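You operate a simulated robot arm through the tools that you are given. There is no shell and no other tool.

Carry out the task below with a simulated robot arm. There is one attempt and no reset: what you move stays moved.

## Task
Put things in order on the top of the motor table. At the end: the dark hinge pin with the teal cap stands on top of the steel block with the green end; the bright steel bracket is on the large square steel plate; the dark hinge pin with the purple cap stands on top of the box tube with the purple stripe; the dark hinge pin with the yellow cap stands where the bright steel bracket stood; whatever was shut is shut again. Leave all else as you found it, and nothing knocked over.

It is judged by the outcome, as a careful person would: the job done as asked, and still so three seconds after it is handed in. It fails if anything else is knocked over, pushed out of place, dropped, spilled or broken. Lids that push on must go on centred and level and be pressed home; caps that screw on are set level and turned clockwise until they are tight.

## Robot
A 6-joint arm with a two-finger gripper, fixed in place. Base frame: the origin is at the foot of the arm, x ahead of it, y to its left, z up; the work surface is at about z = 0. Lengths are in m, angles in rad, forces in N, time in s.
With the tool pointing down near the work surface it reaches from about 0.24 to 0.62 m from the base axis. Its first joint turns from -1.152 to 1.152 rad. Payload 1.37 kg.
Tool frame: the origin (TCP) lies between the finger pads and is the grasp point; the fingertips stand 0.022 m ahead of it; z points along the fingers, y is the line along which they close. The gripper opens to 0.092 m. The gripper's body begins 0.065 m behind the TCP.
Orientation is that of the tool frame in the base frame, as a unit quaternion [w, x, y, z]. With the fingers straight down and closing along the base's y, the tool's x points along the base's -x, its y along +y and its z along -z.

## Interface
- The arm moves only by the tool move_arm. Its argument "series" is a list that holds one entry, the list of rows, each a list of 7 numbers: the shift along the tool's x, y, z in m, then the turn, a rotation vector about the tool's x, y, z in rad, then the finger opening in m, from 0 to 0.092. In form: [[[tx, ty, tz, rx, ry, rz, hand], ...]]. A call has 1 to 20 rows; each row is the pose to reach, as a shift and turn from the pose commanded when the call began, along the tool's axes at that moment. A row lasts 0.2 s, in which the tool goes at most 0.05 m and 0.15 rad; a call with a longer step from one row to the next is refused whole, and so is a gripper value outside its range. A pose out of reach is approached as far as the arm can. The call stops where the force on the tool passes 40 N (or 10 N more than at its start, if that is more) or the arm is blocked; 0.2 s more then pass. The fingers move at their own pace and stop on an object; they squeeze with about 26 N. The grip force told is the motor's: it shows also when the fingers shut on nothing. Time passes only in rows, and 0.2 s behind the last, so rows that repeat a pose let the fingers close. It gives the time, the measured TCP pose, the force on the tool (base axes), the opening and the grip force at its end, in the units of the frame above (readings bear some noise), with the torque about the TCP (base axes, N m) and any sound that the robot's microphone picked up.
- Cameras (640 x 400 px; columns grow to the right, rows downward): "scene" is fixed at [0.0145, -0.4184, 0.5912]; the picture's right is [0.92, -0.39, 0.00], its down [-0.19, -0.46, -0.87] and it looks along [0.34, 0.80, -0.50] (base axes); focal length 317 px, centre (320, 200). "wrist" rides on the gripper at [0.071, 0.019, -0.102] in the tool frame; the picture's right is [-0.26, 0.97, 0.00], its down [-0.75, -0.20, -0.62] and it looks along [-0.60, -0.16, 0.78] (tool axes); focal length 280 px, centre (320, 200). There is no depth. A picture from a camera that has moved, and an enlarged one, comes with that camera's place and axes in the base frame and with its lens.
- snapshot(camera): a new picture of that camera. It takes no simulated time.
- enlarge(camera, box): a new picture of the part [left, top, right, bottom] of that camera's present view, enlarged. It takes no simulated time.
- close_job(): hands the job in; it is judged then, once.

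Places have to be worked out from the pictures, the camera data and where the tool is seen. Open the gripper and draw the arm clear of the work before you hand the job in, unless the task says otherwise.

The tools are called after ">>>" as name(argument=value, ...) on one line, values as JSON. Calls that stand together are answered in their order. move_arm: Moves the arm, as the interface text tells. Its arguments: {"type":"object","properties":{"series":{"type":"array","items":{"type":"array","items":{"type":"array","items":{"type":"number"}}}}},"required":["series"]} The other tools are called the same way: snapshot (camera) takes a picture; enlarge (camera, box) takes an enlarged picture of a part of a camera's view; close_job () hands the job in.

At the start:

```text
time: 0.0
ee_pos: [0.261, 0.2171, 0.2524]
tcp_rot: [0.0, 0.0, 1.0, 0.0]
ft_force: [-0.5, -0.2, -0.5]
moment: [0.01, 0.01, -0.02]
gripper_width: 0.0919
grasp_force: 0.0
```

scene: 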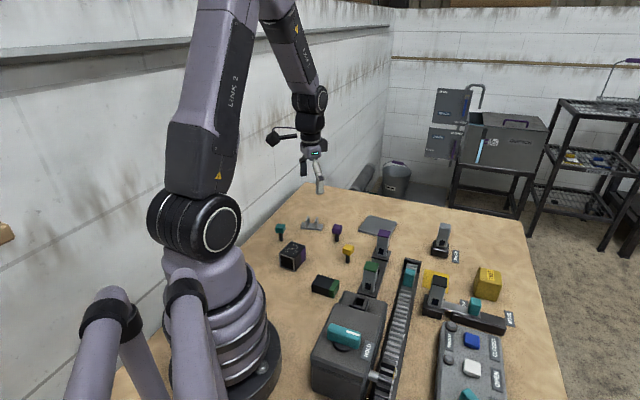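
wrist: 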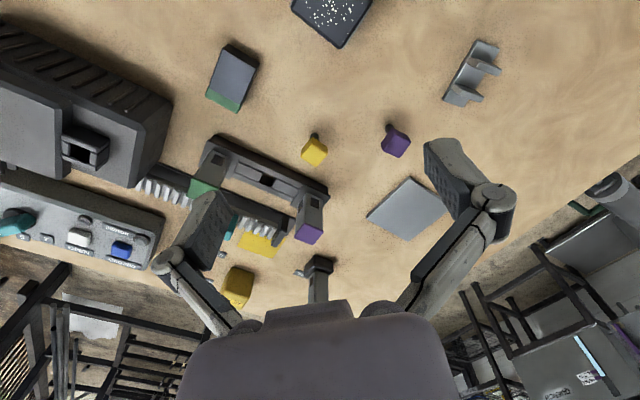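

The pictures show the table with the pins, bracket, plate, block, box tube and some machine. I'll enlarge the parts of the views to see details before moving.

>>> enlarge(camera="scene", box=[250, 190, 450, 315])

>>> enlarge(camera="scene", box=[300, 220, 540, 400])

>>> enlarge(camera="wrist", box=[180, 0, 540, 225])

>>> enlarge(camera="wrist", box=[0, 90, 400, 340])

```text
3.20 times, centred on (350, 252) of scene
camera zoom: at [0.0145, -0.4184, 0.5912], right [0.92, -0.39, 0.0], down [-0.19, -0.46, -0.87], along [0.34, 0.8, -0.5], focal length 1014 px, centre (224, 32)
```

zoom: 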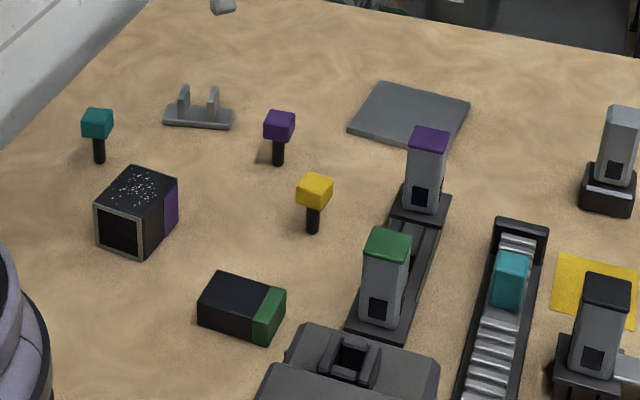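

```text
2.22 times, centred on (420, 310) of scene
camera zoom: at [0.0145, -0.4184, 0.5912], right [0.92, -0.39, 0.0], down [-0.19, -0.46, -0.87], along [0.34, 0.8, -0.5], focal length 704 px, centre (98, -44)
```

zoom: 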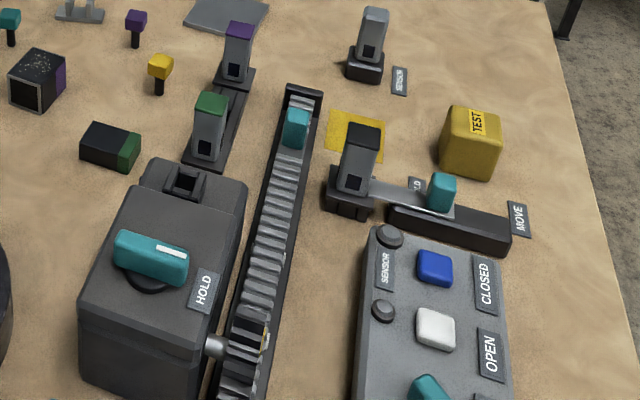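

```text
1.78 times, centred on (360, 112) of wrist
camera zoom: at [0.1905, 0.2361, 0.3547], right [0.26, 0.97, 0.0], down [0.75, -0.2, 0.62], along [0.6, -0.16, -0.78], focal length 498 px, centre (249, 356)
```

zoom: 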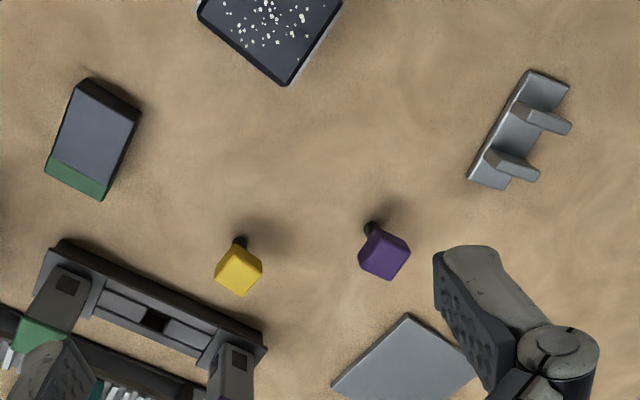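

```text
1.60 times, centred on (200, 215) of wrist
camera zoom: at [0.1905, 0.2361, 0.3547], right [0.26, 0.97, 0.0], down [0.75, -0.2, 0.62], along [0.6, -0.16, -0.78], focal length 449 px, centre (512, 176)
```

zoom: 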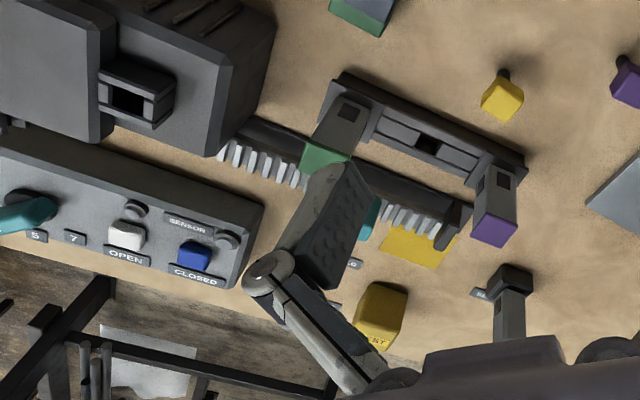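

The pins, bracket, plate, green-ended block and purple-striped box tube are all visible: yellow pin near (0.352, 0.18), purple (0.366, 0.277), teal (0.21, 0.348), bracket (0.325, 0.376). I'll move to hover over the yellow pin for a closer look with the wrist camera.

>>> move_arm(series=[[[-0.023, -0.009, 0.018, 0, 0, 0, 0.092], [-0.046, -0.018, 0.036, 0, 0, 0, 0.092], [-0.069, -0.028, 0.054, 0, 0, 0, 0.092], [-0.091, -0.037, 0.072, 0, 0, 0, 0.092], [-0.091, -0.037, 0.072, 0, 0, 0, 0.092]]])

>>> snapshot(camera="wrist")

>>> enlarge(camera="wrist", box=[160, 100, 480, 300])

```text
time: 1.2
ee_pos: [0.3508, 0.1805, 0.1797]
tcp_rot: [0.0, 0.0, 1.0, 0.0]
ft_force: [1.0, 1.0, -0.3]
moment: [0.03, -0.02, 0.03]
gripper_width: 0.0921
grasp_force: 0.0
```

```text
taken
camera wrist: at [0.2813, 0.1984, 0.2817], right [0.26, 0.97, 0.0], down [0.75, -0.2, 0.63], along [0.6, -0.16, -0.78], focal length 280 px, centre (320, 200)
```

wrist: 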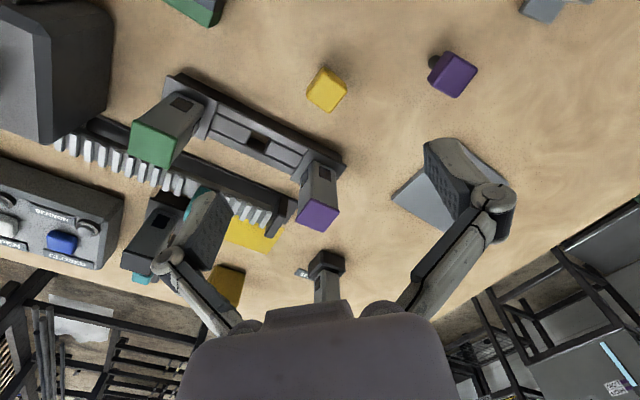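

```text
2.00 times, centred on (320, 200) of wrist
camera zoom: at [0.2813, 0.1984, 0.2817], right [0.26, 0.97, 0.0], down [0.75, -0.2, 0.63], along [0.6, -0.16, -0.78], focal length 561 px, centre (320, 200)
```

zoom: 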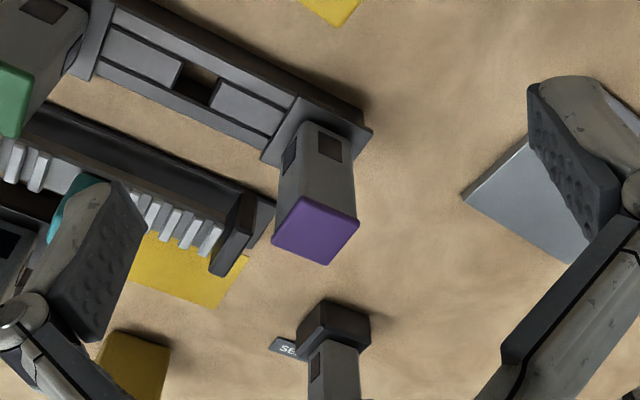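

The yellow cap sits almost directly below the TCP, about 5 mm further in +y. I'll enlarge the region around the pins for their yaw.

>>> enlarge(camera="wrist", box=[280, 40, 376, 100])

>>> enlarge(camera="wrist", box=[256, 40, 512, 200])

>>> snapshot(camera="scene")

>>> enlarge(camera="scene", box=[270, 190, 430, 290])

```text
6.67 times, centred on (328, 70) of wrist
camera zoom: at [0.2813, 0.1984, 0.2817], right [0.26, 0.97, 0.0], down [0.75, -0.2, 0.63], along [0.6, -0.16, -0.78], focal length 1869 px, centre (267, 1067)
```

zoom: 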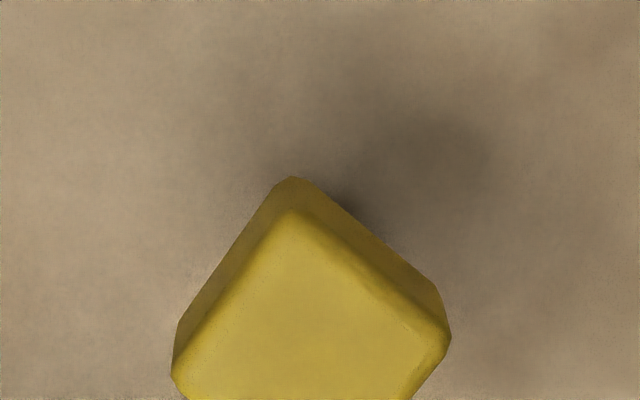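

```text
2.50 times, centred on (384, 120) of wrist
camera zoom: at [0.2813, 0.1984, 0.2817], right [0.26, 0.97, 0.0], down [0.75, -0.2, 0.63], along [0.6, -0.16, -0.78], focal length 701 px, centre (160, 400)
```

zoom: 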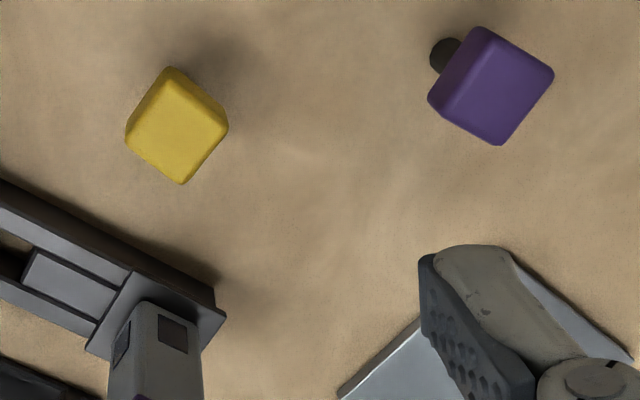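

```text
taken
```

scene: 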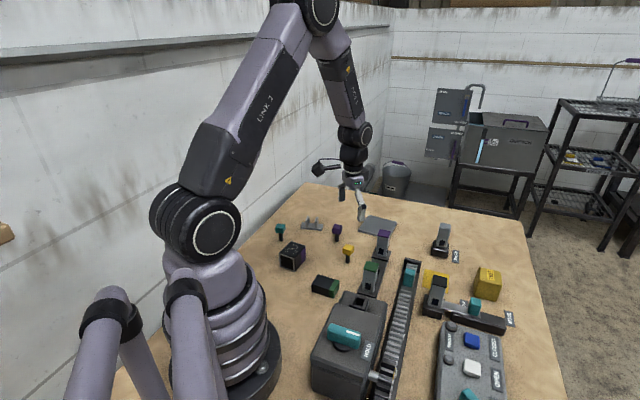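

```text
4.00 times, centred on (350, 240) of scene
camera zoom: at [0.0145, -0.4184, 0.5912], right [0.92, -0.39, 0.0], down [-0.19, -0.46, -0.87], along [0.34, 0.8, -0.5], focal length 1268 px, centre (200, 40)
```

zoom: 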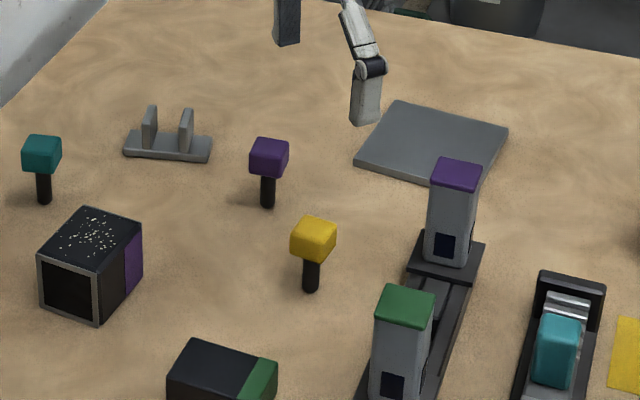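

The yellow cap is a ~23 mm cube centred near (0.355, 0.184), turned ~35° in yaw. Next I look closely at the bracket by moving over toward (0.27, 0.38) at the same height.

>>> move_arm(series=[[[0.016, 0.04, 0, 0, 0, 0, 0.092], [0.032, 0.08, 0, 0, 0, 0, 0.092], [0.048, 0.12, 0, 0, 0, 0, 0.092], [0.065, 0.16, 0, 0, 0, 0, 0.092], [0.082, 0.2, 0, 0, 0, 0, 0.092], [0.082, 0.2, 0, 0, 0, 0, 0.092]]])

>>> snapshot(camera="wrist")

>>> enlarge(camera="wrist", box=[240, 60, 432, 180])

>>> enlarge(camera="wrist", box=[120, 0, 440, 200])

```text
time: 2.6
ee_pos: [0.269, 0.3797, 0.1807]
tcp_rot: [0.0, 0.0, 1.0, 0.0]
ft_force: [-0.2, -0.8, -0.4]
moment: [0.0, -0.01, 0.02]
gripper_width: 0.0923
grasp_force: 0.0
```

```text
taken
camera wrist: at [0.199, 0.3995, 0.2827], right [0.26, 0.96, 0.0], down [0.75, -0.2, 0.62], along [0.6, -0.16, -0.78], focal length 280 px, centre (320, 200)
```

wrist: 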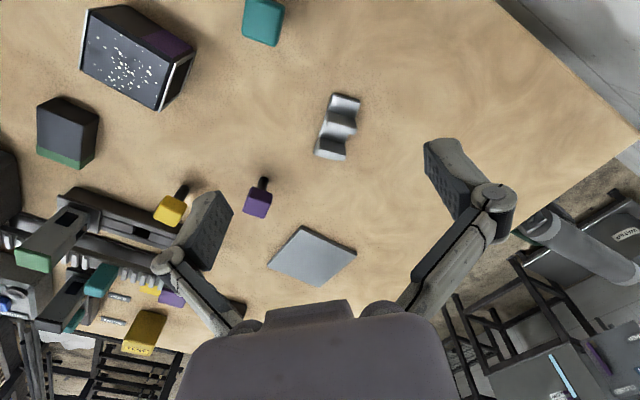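

```text
3.33 times, centred on (336, 120) of wrist
camera zoom: at [0.199, 0.3995, 0.2827], right [0.26, 0.96, 0.0], down [0.75, -0.2, 0.62], along [0.6, -0.16, -0.78], focal length 935 px, centre (267, 467)
```

zoom: 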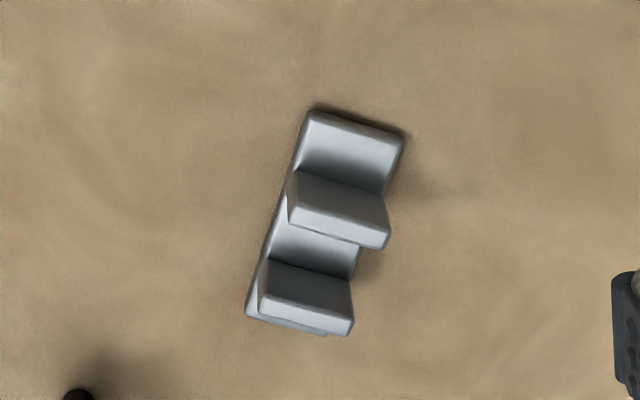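

```text
2.00 times, centred on (280, 100) of wrist
camera zoom: at [0.199, 0.3995, 0.2827], right [0.26, 0.96, 0.0], down [0.75, -0.2, 0.62], along [0.6, -0.16, -0.78], focal length 561 px, centre (400, 400)
```

zoom: 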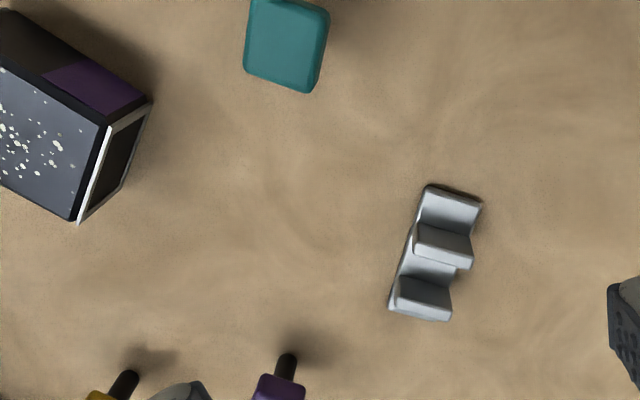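

The bracket's base is about 70×29 mm centred near (0.3255, 0.383), its long axis at about −31° with two lugs across it. I'll turn the gripper so it closes along the long axis (over both lugs), and hover above it at z≈0.13.

>>> move_arm(series=[[[-0.008, 0.0, 0.007, 0, 0, -0.147, 0.092], [-0.016, 0.001, 0.014, 0, 0, -0.294, 0.092], [-0.024, 0.001, 0.021, 0, 0, -0.441, 0.092], [-0.032, 0.002, 0.028, 0, 0, -0.588, 0.092], [-0.04, 0.002, 0.035, 0, 0, -0.735, 0.092], [-0.048, 0.003, 0.042, 0, 0, -0.882, 0.092], [-0.0555, 0.0033, 0.05, 0, 0, -1.03, 0.092], [-0.0555, 0.0033, 0.05, 0, 0, -1.03, 0.092]]])

>>> snapshot(camera="wrist")

>>> enlarge(camera="wrist", box=[224, 60, 416, 180])

>>> enlarge(camera="scene", box=[260, 150, 420, 250])

```text
time: 4.4
ee_pos: [0.3261, 0.3832, 0.1301]
tcp_rot: [0.0, -0.493, 0.87, 0.0]
ft_force: [0.4, -0.2, 0.4]
moment: [0.04, 0.0, 0.0]
gripper_width: 0.0922
grasp_force: 0.1
```

```text
taken
camera wrist: at [0.2728, 0.3322, 0.2326], right [-0.69, 0.72, 0.0], down [0.56, 0.54, 0.62], along [0.45, 0.43, -0.78], focal length 280 px, centre (320, 200)
```

wrist: 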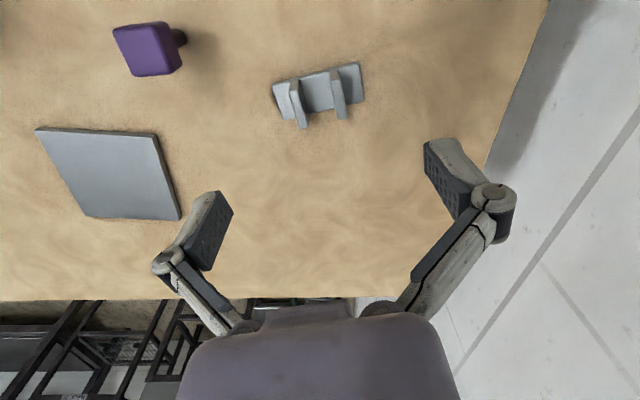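

```text
3.33 times, centred on (320, 120) of wrist
camera zoom: at [0.2728, 0.3322, 0.2326], right [-0.69, 0.72, 0.0], down [0.56, 0.54, 0.62], along [0.45, 0.43, -0.78], focal length 935 px, centre (320, 467)
```

zoom: 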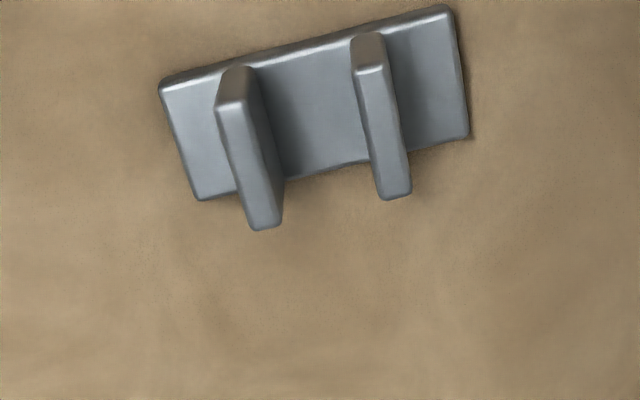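

```text
4.00 times, centred on (340, 200) of scene
camera zoom: at [0.0145, -0.4184, 0.5912], right [0.92, -0.39, 0.0], down [-0.19, -0.46, -0.87], along [0.34, 0.8, -0.5], focal length 1268 px, centre (240, 200)
```

zoom: 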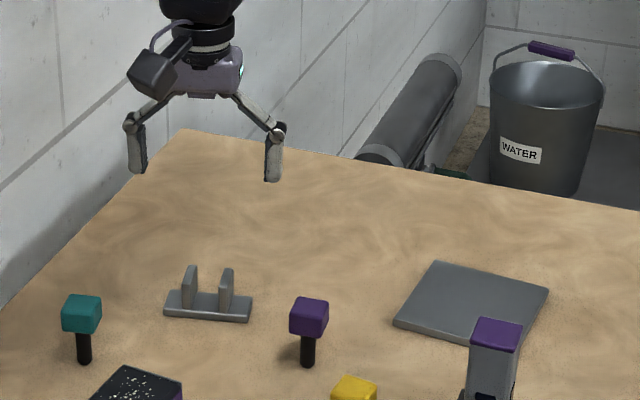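

The gripper is centred over the bracket (centre ≈ (0.3256, 0.3824), long axis 148°), lug tops near z≈0.032. I descend with open fingers to z≈0.034 so the tips pass outside the base ends and stay above its top.

>>> move_arm(series=[[[0.001, 0, 0.025, 0, 0, 0, 0.092], [0.001, 0, 0.05, 0, 0, 0, 0.092], [0.001, 0, 0.07, 0, 0, 0, 0.092], [0.001, 0, 0.085, 0, 0, 0, 0.092], [0.001, 0, 0.095, 0, 0, 0, 0.092], [0.001, 0, 0.095, 0, 0, 0, 0.092]]])

>>> snapshot(camera="wrist")

>>> enlarge(camera="scene", box=[270, 175, 366, 235])

```text
time: 5.8
ee_pos: [0.3249, 0.3823, 0.0355]
tcp_rot: [0.0, -0.493, 0.87, 0.0]
ft_force: [0.6, -0.3, 0.6]
moment: [0.02, -0.01, -0.01]
gripper_width: 0.0917
grasp_force: 0.0
```

```text
taken
camera wrist: at [0.272, 0.332, 0.1373], right [-0.69, 0.72, 0.0], down [0.56, 0.54, 0.63], along [0.45, 0.43, -0.78], focal length 280 px, centre (320, 200)
```

wrist: 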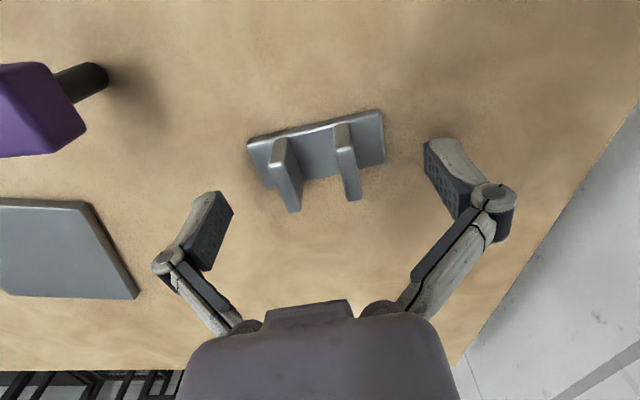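

```text
6.67 times, centred on (318, 205) of scene
camera zoom: at [0.0145, -0.4184, 0.5912], right [0.92, -0.39, 0.0], down [-0.19, -0.46, -0.87], along [0.34, 0.8, -0.5], focal length 2114 px, centre (333, 167)
```

zoom: 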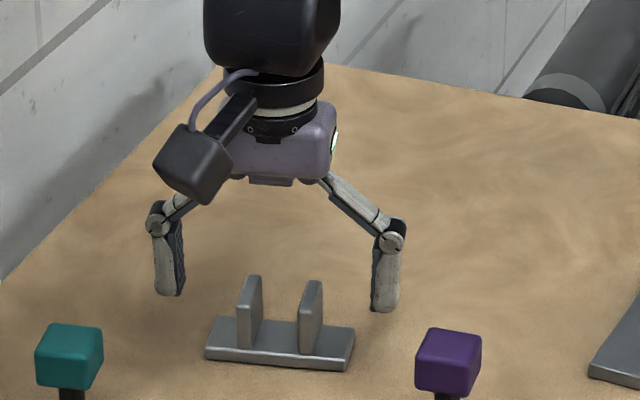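

The scene view shows that the open fingertips sit higher than 22 mm ahead of the TCP (the linkage seems to swing them down as they close). I'll close part way to 0.056, still clear of the lugs, and look again.

>>> move_arm(series=[[[0, 0, 0, 0, 0, 0, 0.056], [0, 0, 0, 0, 0, 0, 0.056], [0, 0, 0, 0, 0, 0, 0.056]]])

>>> snapshot(camera="wrist")

>>> enlarge(camera="scene", box=[270, 175, 366, 235])

```text
time: 6.6
ee_pos: [0.3238, 0.3831, 0.0356]
tcp_rot: [0.0, -0.493, 0.87, 0.0]
ft_force: [0.4, -0.1, 0.4]
moment: [-0.01, -0.03, 0.0]
gripper_width: 0.0561
grasp_force: 0.1
```

```text
taken
camera wrist: at [0.272, 0.332, 0.1374], right [-0.69, 0.72, 0.0], down [0.56, 0.54, 0.62], along [0.45, 0.43, -0.78], focal length 280 px, centre (320, 200)
```

wrist: 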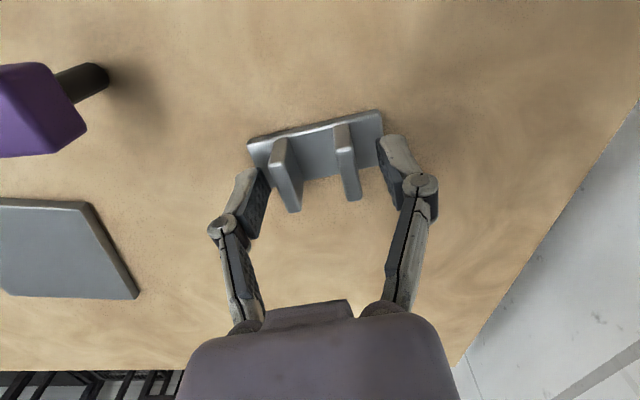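

```text
6.67 times, centred on (318, 205) of scene
camera zoom: at [0.0145, -0.4184, 0.5912], right [0.92, -0.39, 0.0], down [-0.19, -0.46, -0.87], along [0.34, 0.8, -0.5], focal length 2114 px, centre (333, 167)
```

zoom: 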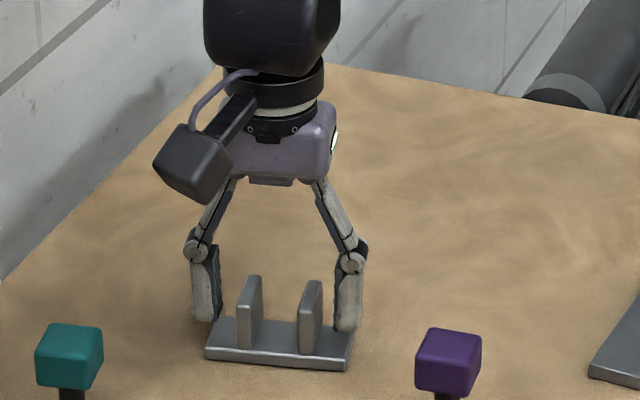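

The tips came down beside the lugs, just above the base ends (around z≈0.015–0.018). I close the grip onto the lugs.

>>> move_arm(series=[[[0, 0, 0, 0, 0, 0, 0.03], [0, 0, 0, 0, 0, 0, 0.02], [0, 0, 0, 0, 0, 0, 0.02], [0, 0, 0, 0, 0, 0, 0.02]]])

>>> snapshot(camera="wrist")

>>> enlarge(camera="scene", box=[270, 175, 366, 235])

```text
time: 7.6
ee_pos: [0.3242, 0.3814, 0.0346]
tcp_rot: [-0.001, -0.492, 0.87, -0.001]
ft_force: [-0.9, 0.5, 4.3]
moment: [-0.07, 0.03, -0.06]
gripper_width: 0.0376
grasp_force: 26.2
```

```text
taken
camera wrist: at [0.272, 0.332, 0.1376], right [-0.69, 0.72, 0.0], down [0.56, 0.54, 0.63], along [0.45, 0.43, -0.78], focal length 280 px, centre (320, 200)
```

wrist: 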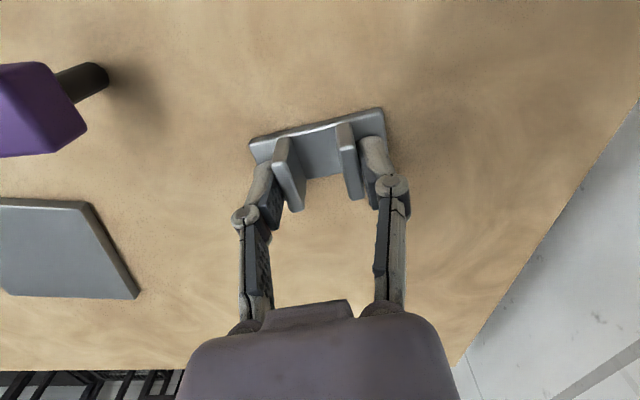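

```text
6.67 times, centred on (318, 205) of scene
camera zoom: at [0.0145, -0.4184, 0.5912], right [0.92, -0.39, 0.0], down [-0.19, -0.46, -0.87], along [0.34, 0.8, -0.5], focal length 2114 px, centre (333, 167)
```

zoom: 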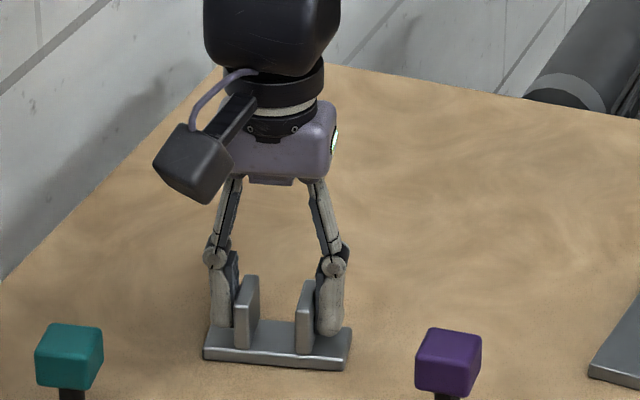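

The bracket is gripped (width 0.0376, 26 N). I lift it slowly straight up by 0.10 m.

>>> move_arm(series=[[[0, 0, -0.006, 0, 0, 0, 0.02], [0, 0, -0.018, 0, 0, 0, 0.02], [0, 0, -0.038, 0, 0, 0, 0.02], [0, 0, -0.06, 0, 0, 0, 0.02], [0, 0, -0.085, 0, 0, 0, 0.02], [0, 0, -0.105, 0, 0, 0, 0.02], [0, 0, -0.105, 0, 0, 0, 0.02]]])

>>> snapshot(camera="wrist")

>>> enlarge(camera="wrist", box=[0, 60, 256, 220])

>>> enlarge(camera="scene", box=[270, 165, 430, 265])

```text
time: 9.2
ee_pos: [0.3248, 0.3833, 0.1402]
tcp_rot: [0.0, -0.492, 0.87, 0.001]
ft_force: [0.3, -0.6, -2.0]
moment: [0.01, 0.01, -0.01]
gripper_width: 0.0377
grasp_force: 25.8
```

```text
taken
camera wrist: at [0.2726, 0.3327, 0.2424], right [-0.69, 0.72, 0.0], down [0.56, 0.54, 0.62], along [0.45, 0.43, -0.78], focal length 280 px, centre (320, 200)
```

wrist: 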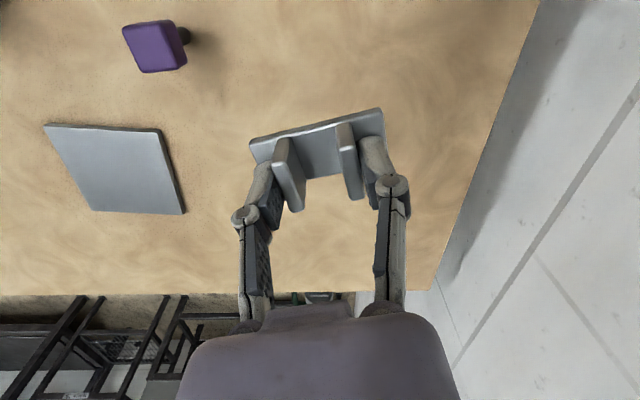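

```text
2.50 times, centred on (128, 140) of wrist
camera zoom: at [0.2726, 0.3327, 0.2424], right [-0.69, 0.72, 0.0], down [0.56, 0.54, 0.62], along [0.45, 0.43, -0.78], focal length 701 px, centre (800, 350)
```

zoom: 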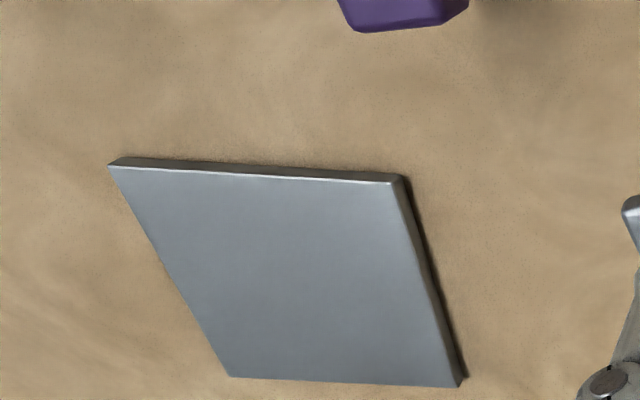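

```text
4.00 times, centred on (350, 215) of scene
camera zoom: at [0.0145, -0.4184, 0.5912], right [0.92, -0.39, 0.0], down [-0.19, -0.46, -0.87], along [0.34, 0.8, -0.5], focal length 1268 px, centre (200, 140)
```

zoom: 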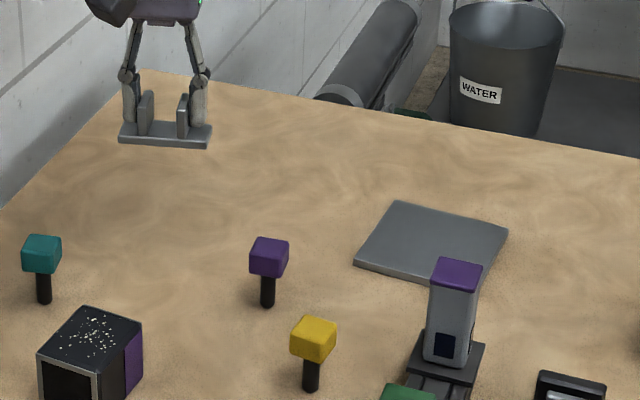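

The bracket is held level. From this view the plate is a 0.10 m square centred near (0.525, 0.2985) with edges at 40°/−50°; I carry the bracket over it at z≈0.14 and turn it to line up with the plate's edges.

>>> move_arm(series=[[[-0.0045, -0.0355, 0, 0, 0, 0.055, 0.02], [-0.0093, -0.071, 0, 0, 0, 0.11, 0.02], [-0.0138, -0.1065, 0, 0, 0, 0.165, 0.02], [-0.0186, -0.142, 0, 0, 0, 0.22, 0.02], [-0.0235, -0.1775, 0, 0, 0, 0.275, 0.02], [-0.0285, -0.2129, 0, 0, 0, 0.33, 0.02], [-0.0285, -0.2129, 0, 0, 0, 0.33, 0.02]]])

>>> snapshot(camera="wrist")

>>> enlarge(camera="scene", box=[300, 140, 460, 240])

```text
time: 10.8
ee_pos: [0.5234, 0.2972, 0.1398]
tcp_rot: [0.0, -0.343, 0.939, 0.0]
ft_force: [-0.3, -0.2, -2.4]
moment: [0.03, -0.02, 0.03]
gripper_width: 0.0375
grasp_force: 25.9
```

```text
taken
camera wrist: at [0.4567, 0.2667, 0.242], right [-0.42, 0.91, 0.0], down [0.71, 0.33, 0.62], along [0.57, 0.26, -0.78], focal length 280 px, centre (320, 200)
```

wrist: 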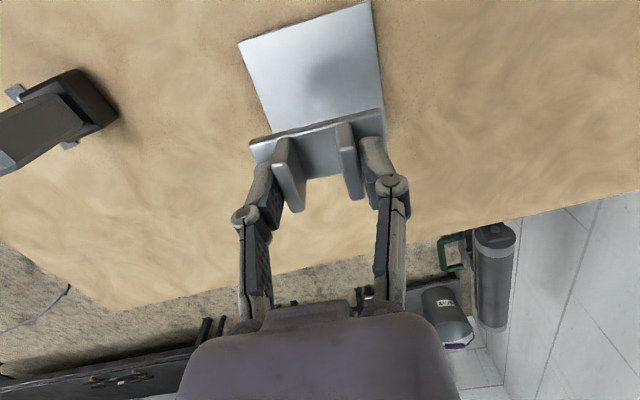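

```text
4.00 times, centred on (380, 190) of scene
camera zoom: at [0.0145, -0.4184, 0.5912], right [0.92, -0.39, 0.0], down [-0.19, -0.46, -0.87], along [0.34, 0.8, -0.5], focal length 1268 px, centre (80, 240)
```

zoom: 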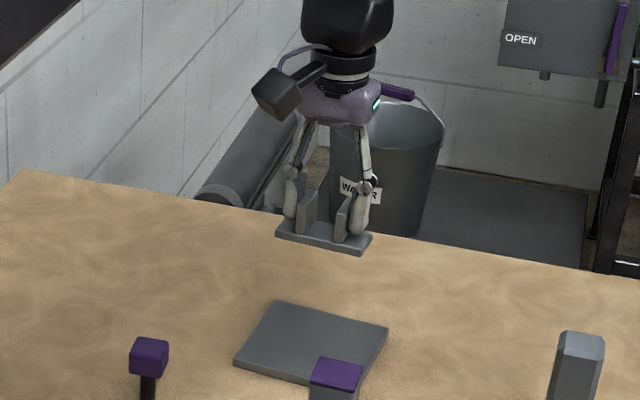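

Plate corners A and B computed from this view agree with the earlier ones, so the TCP (0.523, 0.297) is over the plate's centre. I lower to about z=0.052, leaving ~1 cm above the plate.

>>> move_arm(series=[[[0, 0, 0.025, 0, 0, 0, 0.02], [0, 0, 0.05, 0, 0, 0, 0.02], [0, 0, 0.07, 0, 0, 0, 0.02], [0, 0, 0.082, 0, 0, 0, 0.02], [0, 0, 0.088, 0, 0, 0, 0.02], [0, 0, 0.088, 0, 0, 0, 0.02]]])

>>> snapshot(camera="wrist")

>>> enlarge(camera="scene", box=[330, 190, 426, 250])

```text
time: 12.2
ee_pos: [0.5235, 0.2964, 0.0527]
tcp_rot: [0.001, -0.343, 0.939, 0.0]
ft_force: [0.2, 0.7, -1.9]
moment: [-0.03, 0.02, 0.0]
gripper_width: 0.0376
grasp_force: 26.2
```

```text
taken
camera wrist: at [0.4561, 0.2655, 0.1545], right [-0.42, 0.91, 0.0], down [0.71, 0.33, 0.62], along [0.57, 0.26, -0.78], focal length 280 px, centre (320, 200)
```

wrist: 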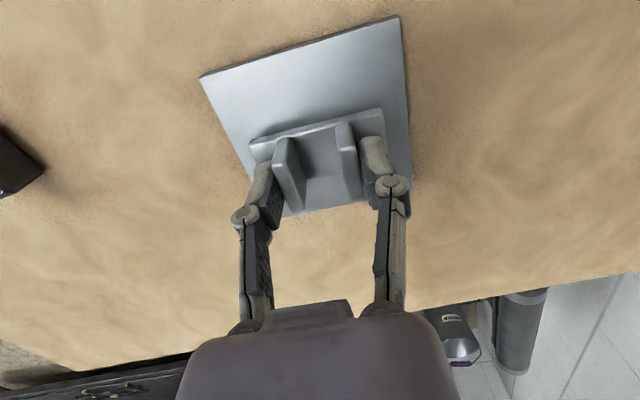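

```text
6.67 times, centred on (378, 220) of scene
camera zoom: at [0.0145, -0.4184, 0.5912], right [0.92, -0.39, 0.0], down [-0.19, -0.46, -0.87], along [0.34, 0.8, -0.5], focal length 2114 px, centre (-67, 67)
```

zoom: 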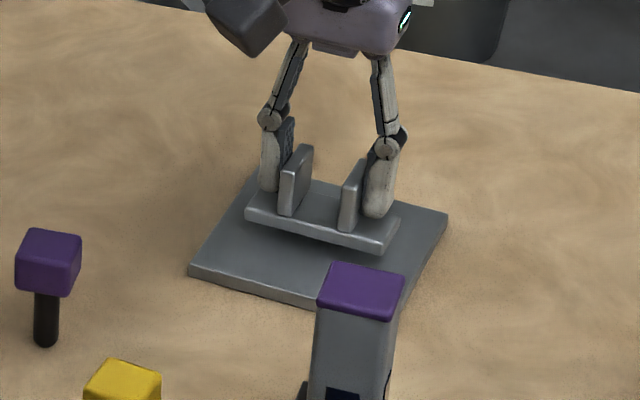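

The bracket hovers about 1 cm over the plate, well inside its edges. I lower in small steps and watch the force for contact.

>>> move_arm(series=[[[0, 0, 0.002, 0, 0, 0, 0.02], [0, 0, 0.004, 0, 0, 0, 0.02], [0, 0, 0.006, 0, 0, 0, 0.02], [0, 0, 0.007, 0, 0, 0, 0.02], [0, 0, 0.008, 0, 0, 0, 0.02], [0, 0, 0.008, 0, 0, 0, 0.02]]])

```text
time: 13.6
ee_pos: [0.5239, 0.2957, 0.0447]
tcp_rot: [0.0, -0.343, 0.939, 0.0]
ft_force: [0.1, 0.7, -2.9]
moment: [0.03, -0.03, 0.01]
gripper_width: 0.0381
grasp_force: 26.3
```

No contact yet at z≈0.0447 (force still just the weight). I continue down in 1 mm steps.

>>> move_arm(series=[[[0, 0, 0.001, 0, 0, 0, 0.02], [0, 0, 0.002, 0, 0, 0, 0.02], [0, 0, 0.0025, 0, 0, 0, 0.02], [0, 0, 0.0025, 0, 0, 0, 0.02]]])

>>> enlarge(camera="scene", box=[330, 190, 426, 250])

```text
time: 14.6
ee_pos: [0.5227, 0.2977, 0.0443]
tcp_rot: [0.0, -0.343, 0.939, 0.0]
ft_force: [-4.9, -2.5, 17.5]
moment: [-0.11, 0.16, -0.04]
gripper_width: 0.0378
grasp_force: 25.7
```

```text
6.67 times, centred on (378, 220) of scene
camera zoom: at [0.0144, -0.4185, 0.5912], right [0.92, -0.39, 0.0], down [-0.19, -0.46, -0.87], along [0.34, 0.8, -0.5], focal length 2114 px, centre (-67, 67)
```

zoom: 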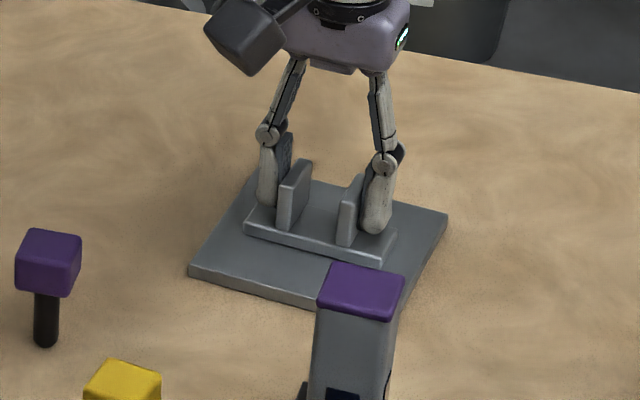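

Contact: the bracket sits on the plate (≈18 N push). I ease the push off by ~1.5 mm, then open the fingers to release.

>>> move_arm(series=[[[0, 0, -0.0015, 0, 0, 0, 0.02], [0, 0, -0.0015, 0, 0, 0, 0.045], [0, 0, -0.0015, 0, 0, 0, 0.055], [0, 0, -0.0015, 0, 0, 0, 0.06]]])

>>> enlarge(camera="scene", box=[330, 190, 426, 250])

>>> snapshot(camera="wrist")

```text
time: 15.6
ee_pos: [0.5215, 0.2967, 0.0435]
tcp_rot: [0.0, -0.342, 0.94, 0.001]
ft_force: [0.1, 0.6, -0.2]
moment: [0.04, -0.02, -0.02]
gripper_width: 0.0603
grasp_force: 0.0
```

```text
6.67 times, centred on (378, 220) of scene
camera zoom: at [0.0145, -0.4184, 0.5912], right [0.92, -0.39, 0.0], down [-0.19, -0.46, -0.87], along [0.34, 0.8, -0.5], focal length 2114 px, centre (-67, 67)
```

zoom: 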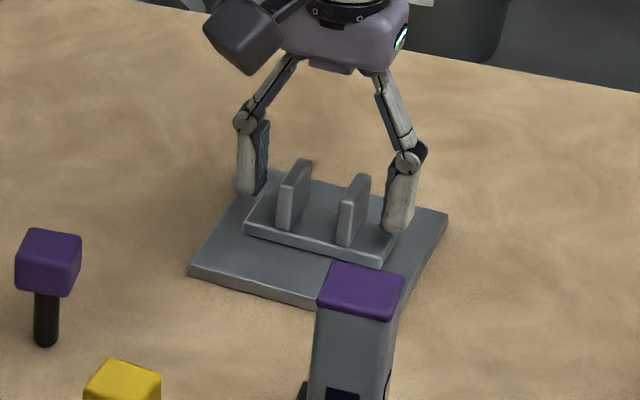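

```text
taken
camera wrist: at [0.4557, 0.2662, 0.1454], right [-0.42, 0.91, 0.0], down [0.71, 0.33, 0.62], along [0.57, 0.26, -0.78], focal length 280 px, centre (320, 200)
```

wrist: 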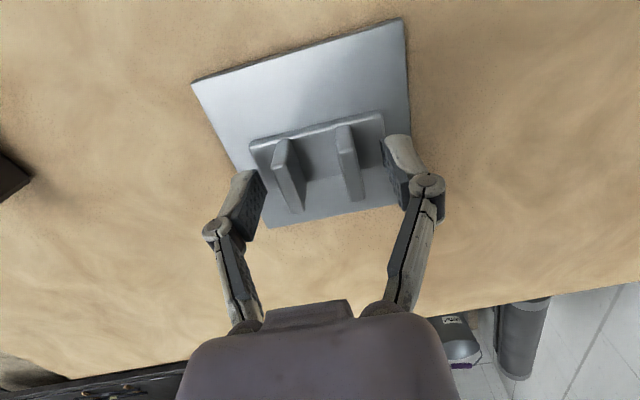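

The bracket stands released and level on the plate. I lift straight up and travel to hover over the yellow pin (≈(0.355, 0.184)) with yaw 35°.

>>> move_arm(series=[[[0, 0, -0.02, 0, 0, 0, 0.065], [0, 0, -0.05, 0, 0, 0, 0.07], [0, 0, -0.08, 0, 0, 0, 0.07], [0, 0, -0.1, 0, 0, 0, 0.07], [0.04, 0.0044, -0.1, 0, 0, 0.017, 0.07], [0.08, 0.0088, -0.1, 0, 0, 0.035, 0.07], [0.12, 0.0132, -0.1, 0, 0, 0.052, 0.07], [0.16, 0.0177, -0.1, 0, 0, 0.07, 0.07], [0.2, 0.0221, -0.1, 0, 0, 0.087, 0.07], [0.2, 0.0221, -0.1, 0, 0, 0.087, 0.07]]])

>>> snapshot(camera="wrist")

>>> enlarge(camera="wrist", box=[240, 40, 400, 140])

>>> enlarge(camera="scene", box=[300, 180, 460, 280])

```text
time: 17.8
ee_pos: [0.3521, 0.1856, 0.1448]
tcp_rot: [-0.001, -0.302, 0.953, 0.0]
ft_force: [-0.6, 0.7, -0.2]
moment: [0.02, 0.03, 0.0]
gripper_width: 0.0703
grasp_force: 0.0
```

```text
taken
camera wrist: at [0.2846, 0.1607, 0.2462], right [-0.34, 0.94, 0.0], down [0.73, 0.27, 0.63], along [0.59, 0.21, -0.78], focal length 280 px, centre (320, 200)
```

wrist: 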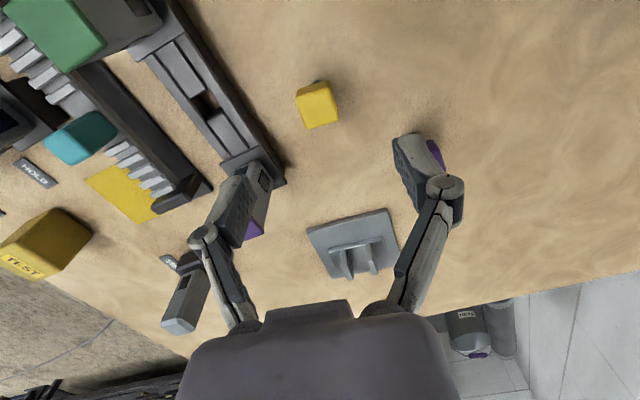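

```text
4.00 times, centred on (320, 90) of wrist
camera zoom: at [0.2846, 0.1607, 0.2462], right [-0.34, 0.94, 0.0], down [0.73, 0.27, 0.63], along [0.59, 0.21, -0.78], focal length 1122 px, centre (320, 640)
```

zoom: 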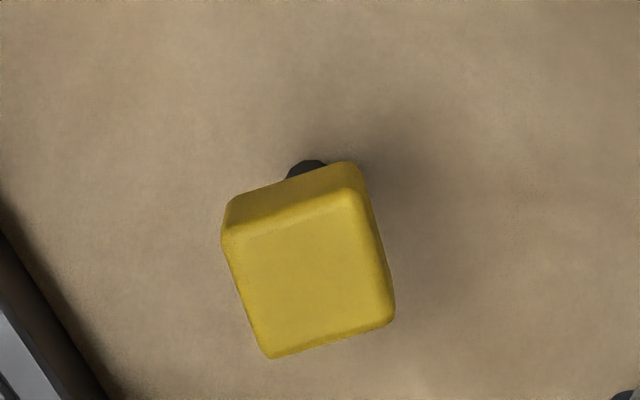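

```text
4.00 times, centred on (380, 230) of scene
camera zoom: at [0.0145, -0.4184, 0.5912], right [0.92, -0.39, 0.0], down [-0.19, -0.46, -0.87], along [0.34, 0.8, -0.5], focal length 1268 px, centre (80, 80)
```

zoom: 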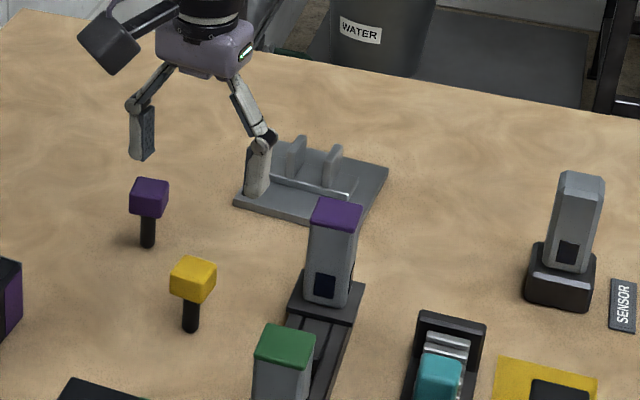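

The yellow cap is now measured at centre ≈(0.3553, 0.1855), yaw ≈37°. I correct by 1–2 mm and 0.03 rad and descend around it with a 55 mm opening to z≈0.041.

>>> move_arm(series=[[[-0.001, -0.0015, 0.0, 0, 0, -0.03, 0.055], [-0.001, -0.0015, 0.03, 0, 0, -0.03, 0.055], [-0.001, -0.0015, 0.06, 0, 0, -0.03, 0.055], [-0.001, -0.0015, 0.085, 0, 0, -0.03, 0.055], [-0.001, -0.0015, 0.098, 0, 0, -0.03, 0.055], [-0.001, -0.0015, 0.103, 0, 0, -0.03, 0.055], [-0.001, -0.0015, 0.103, 0, 0, -0.03, 0.055]]])

>>> snapshot(camera="wrist")

>>> enlarge(camera="wrist", box=[240, 120, 400, 220])

>>> enlarge(camera="scene", box=[300, 215, 396, 275])

```text
time: 19.4
ee_pos: [0.3561, 0.1841, 0.041]
tcp_rot: [0.0, -0.316, 0.949, 0.0]
ft_force: [0.2, -0.2, -0.4]
moment: [-0.01, 0.04, 0.02]
gripper_width: 0.0551
grasp_force: 0.1
```

```text
taken
camera wrist: at [0.2884, 0.1571, 0.1428], right [-0.37, 0.93, 0.0], down [0.73, 0.29, 0.63], along [0.58, 0.23, -0.78], focal length 280 px, centre (320, 200)
```

wrist: 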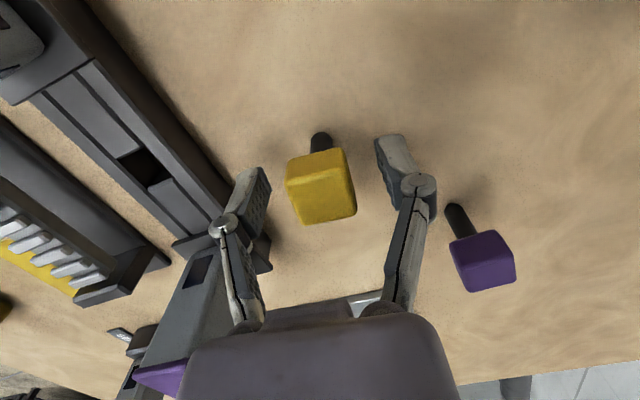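

```text
4.00 times, centred on (320, 170) of wrist
camera zoom: at [0.2884, 0.1571, 0.1428], right [-0.37, 0.93, 0.0], down [0.73, 0.29, 0.63], along [0.58, 0.23, -0.78], focal length 1122 px, centre (320, 320)
```

zoom: 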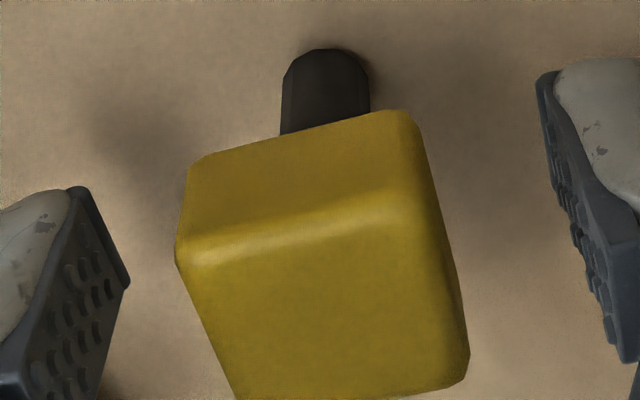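

```text
6.67 times, centred on (348, 245) of scene
camera zoom: at [0.0145, -0.4184, 0.5912], right [0.92, -0.39, 0.0], down [-0.19, -0.46, -0.87], along [0.34, 0.8, -0.5], focal length 2114 px, centre (133, -100)
```

zoom: 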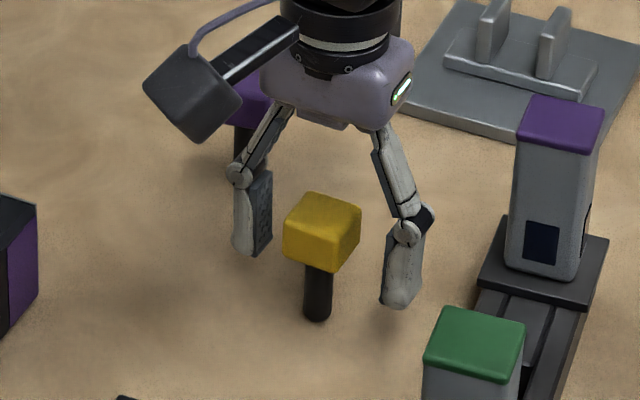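

The cap centre computes to (0.3564, 0.185), within 1 mm of the TCP, and the pads straddle the cap. I close the fingers on it.

>>> move_arm(series=[[[0, 0, 0, 0, 0, 0, 0.035], [0, 0, 0, 0, 0, 0, 0.026], [0, 0, 0, 0, 0, 0, 0.015], [0, 0, 0, 0, 0, 0, 0.01], [0, 0, 0, 0, 0, 0, 0.01]]])

>>> snapshot(camera="wrist")

>>> enlarge(camera="scene", box=[300, 215, 396, 275])

```text
time: 20.6
ee_pos: [0.3553, 0.1837, 0.0397]
tcp_rot: [0.0, -0.314, 0.949, 0.0]
ft_force: [-0.8, -0.3, 0.1]
moment: [0.02, 0.01, 0.02]
gripper_width: 0.0246
grasp_force: 26.6
```

```text
taken
camera wrist: at [0.2883, 0.1571, 0.143], right [-0.37, 0.93, 0.0], down [0.73, 0.29, 0.63], along [0.58, 0.23, -0.78], focal length 280 px, centre (320, 200)
```

wrist: 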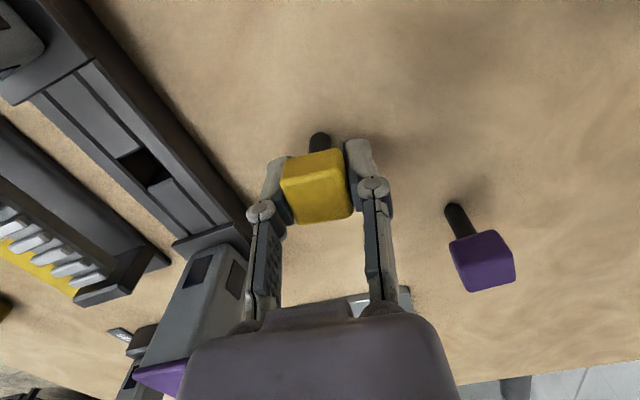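

```text
6.67 times, centred on (348, 245) of scene
camera zoom: at [0.0145, -0.4184, 0.5912], right [0.92, -0.39, 0.0], down [-0.19, -0.46, -0.87], along [0.34, 0.8, -0.5], focal length 2114 px, centre (133, -100)
```

zoom: 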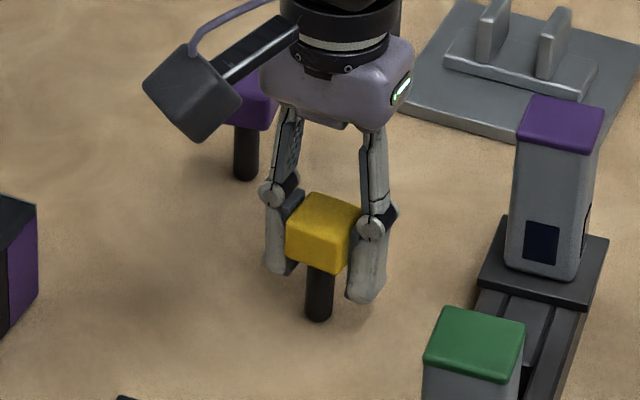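

Yellow cap is gripped (24.6 mm, 26 N) with the pin upright. I lift it 0.10 m and carry it over to the place where the bracket stood, (0.3256, 0.3824).

>>> move_arm(series=[[[0, 0, -0.006, 0, 0, 0, 0.01], [0, 0, -0.03, 0, 0, 0, 0.01], [0, 0, -0.065, 0, 0, 0, 0.01], [0, 0, -0.1, 0, 0, 0, 0.01], [-0.0156, 0.0295, -0.1, 0, 0, 0, 0.01], [-0.0311, 0.059, -0.1, 0, 0, 0, 0.01], [-0.0467, 0.0886, -0.1, 0, 0, 0, 0.01], [-0.0623, 0.118, -0.1, 0, 0, 0, 0.01], [-0.0778, 0.1476, -0.1, 0, 0, 0, 0.01], [-0.0934, 0.1771, -0.1, 0, 0, 0, 0.01], [-0.0934, 0.1771, -0.1, 0, 0, 0, 0.01]]])

>>> snapshot(camera="wrist")

>>> snapshot(camera="scene")

```text
time: 23.0
ee_pos: [0.3244, 0.3815, 0.1404]
tcp_rot: [0.0, -0.315, 0.949, 0.001]
ft_force: [0.9, 0.6, -1.7]
moment: [-0.03, -0.02, 0.0]
gripper_width: 0.0246
grasp_force: 25.9
```

```text
taken
camera wrist: at [0.2568, 0.3548, 0.2424], right [-0.37, 0.93, 0.0], down [0.73, 0.29, 0.62], along [0.58, 0.23, -0.78], focal length 280 px, centre (320, 200)
```

wrist: 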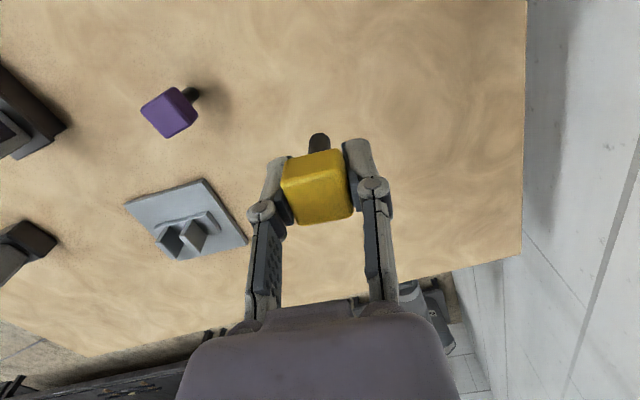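

```text
taken
```

scene: 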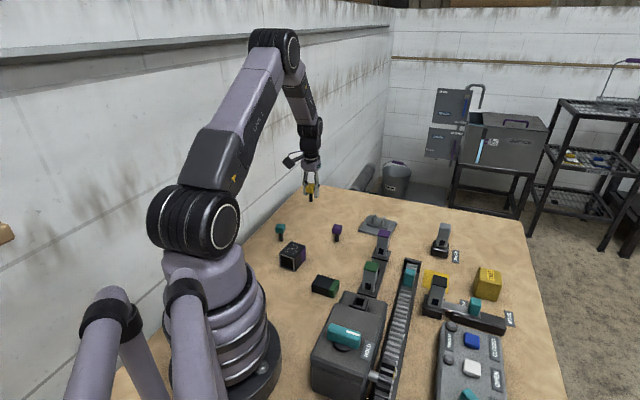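

The pin is held upright over (0.325, 0.382). I lower it to about 5 mm above the table.

>>> move_arm(series=[[[0, 0, 0.03, 0, 0, 0, 0.01], [0, 0, 0.06, 0, 0, 0, 0.01], [0, 0, 0.08, 0, 0, 0, 0.01], [0, 0, 0.09, 0, 0, 0, 0.01], [0, 0, 0.095, 0, 0, 0, 0.01], [0, 0, 0.095, 0, 0, 0, 0.01]]])

>>> enlarge(camera="scene", box=[270, 175, 366, 235])

```text
time: 24.4
ee_pos: [0.3254, 0.3808, 0.0445]
tcp_rot: [0.0, -0.316, 0.949, 0.001]
ft_force: [-0.1, -0.6, -1.2]
moment: [0.01, 0.02, -0.01]
gripper_width: 0.0245
grasp_force: 26.0
```

```text
6.67 times, centred on (318, 205) of scene
camera zoom: at [0.0145, -0.4184, 0.5912], right [0.92, -0.39, 0.0], down [-0.19, -0.46, -0.87], along [0.34, 0.8, -0.5], focal length 2114 px, centre (333, 167)
```

zoom: 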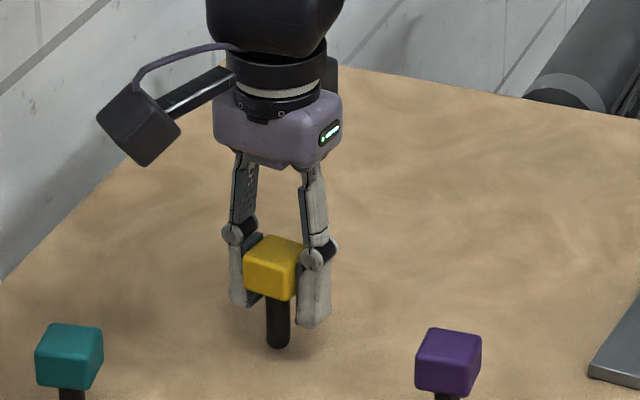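

Pin bottom appears right at the bracket's former centre. I lower 1 mm at a time to feel the table.

>>> move_arm(series=[[[0, 0, 0.001, 0, 0, 0, 0.01], [0, 0, 0.002, 0, 0, 0, 0.01], [0, 0, 0.003, 0, 0, 0, 0.01], [0, 0, 0.004, 0, 0, 0, 0.01], [0, 0, 0.004, 0, 0, 0, 0.01]]])

```text
time: 25.6
ee_pos: [0.3251, 0.3808, 0.0429]
tcp_rot: [-0.001, -0.316, 0.949, 0.0]
ft_force: [-0.1, 0.0, -1.7]
moment: [-0.02, 0.01, 0.01]
gripper_width: 0.0244
grasp_force: 26.0
```

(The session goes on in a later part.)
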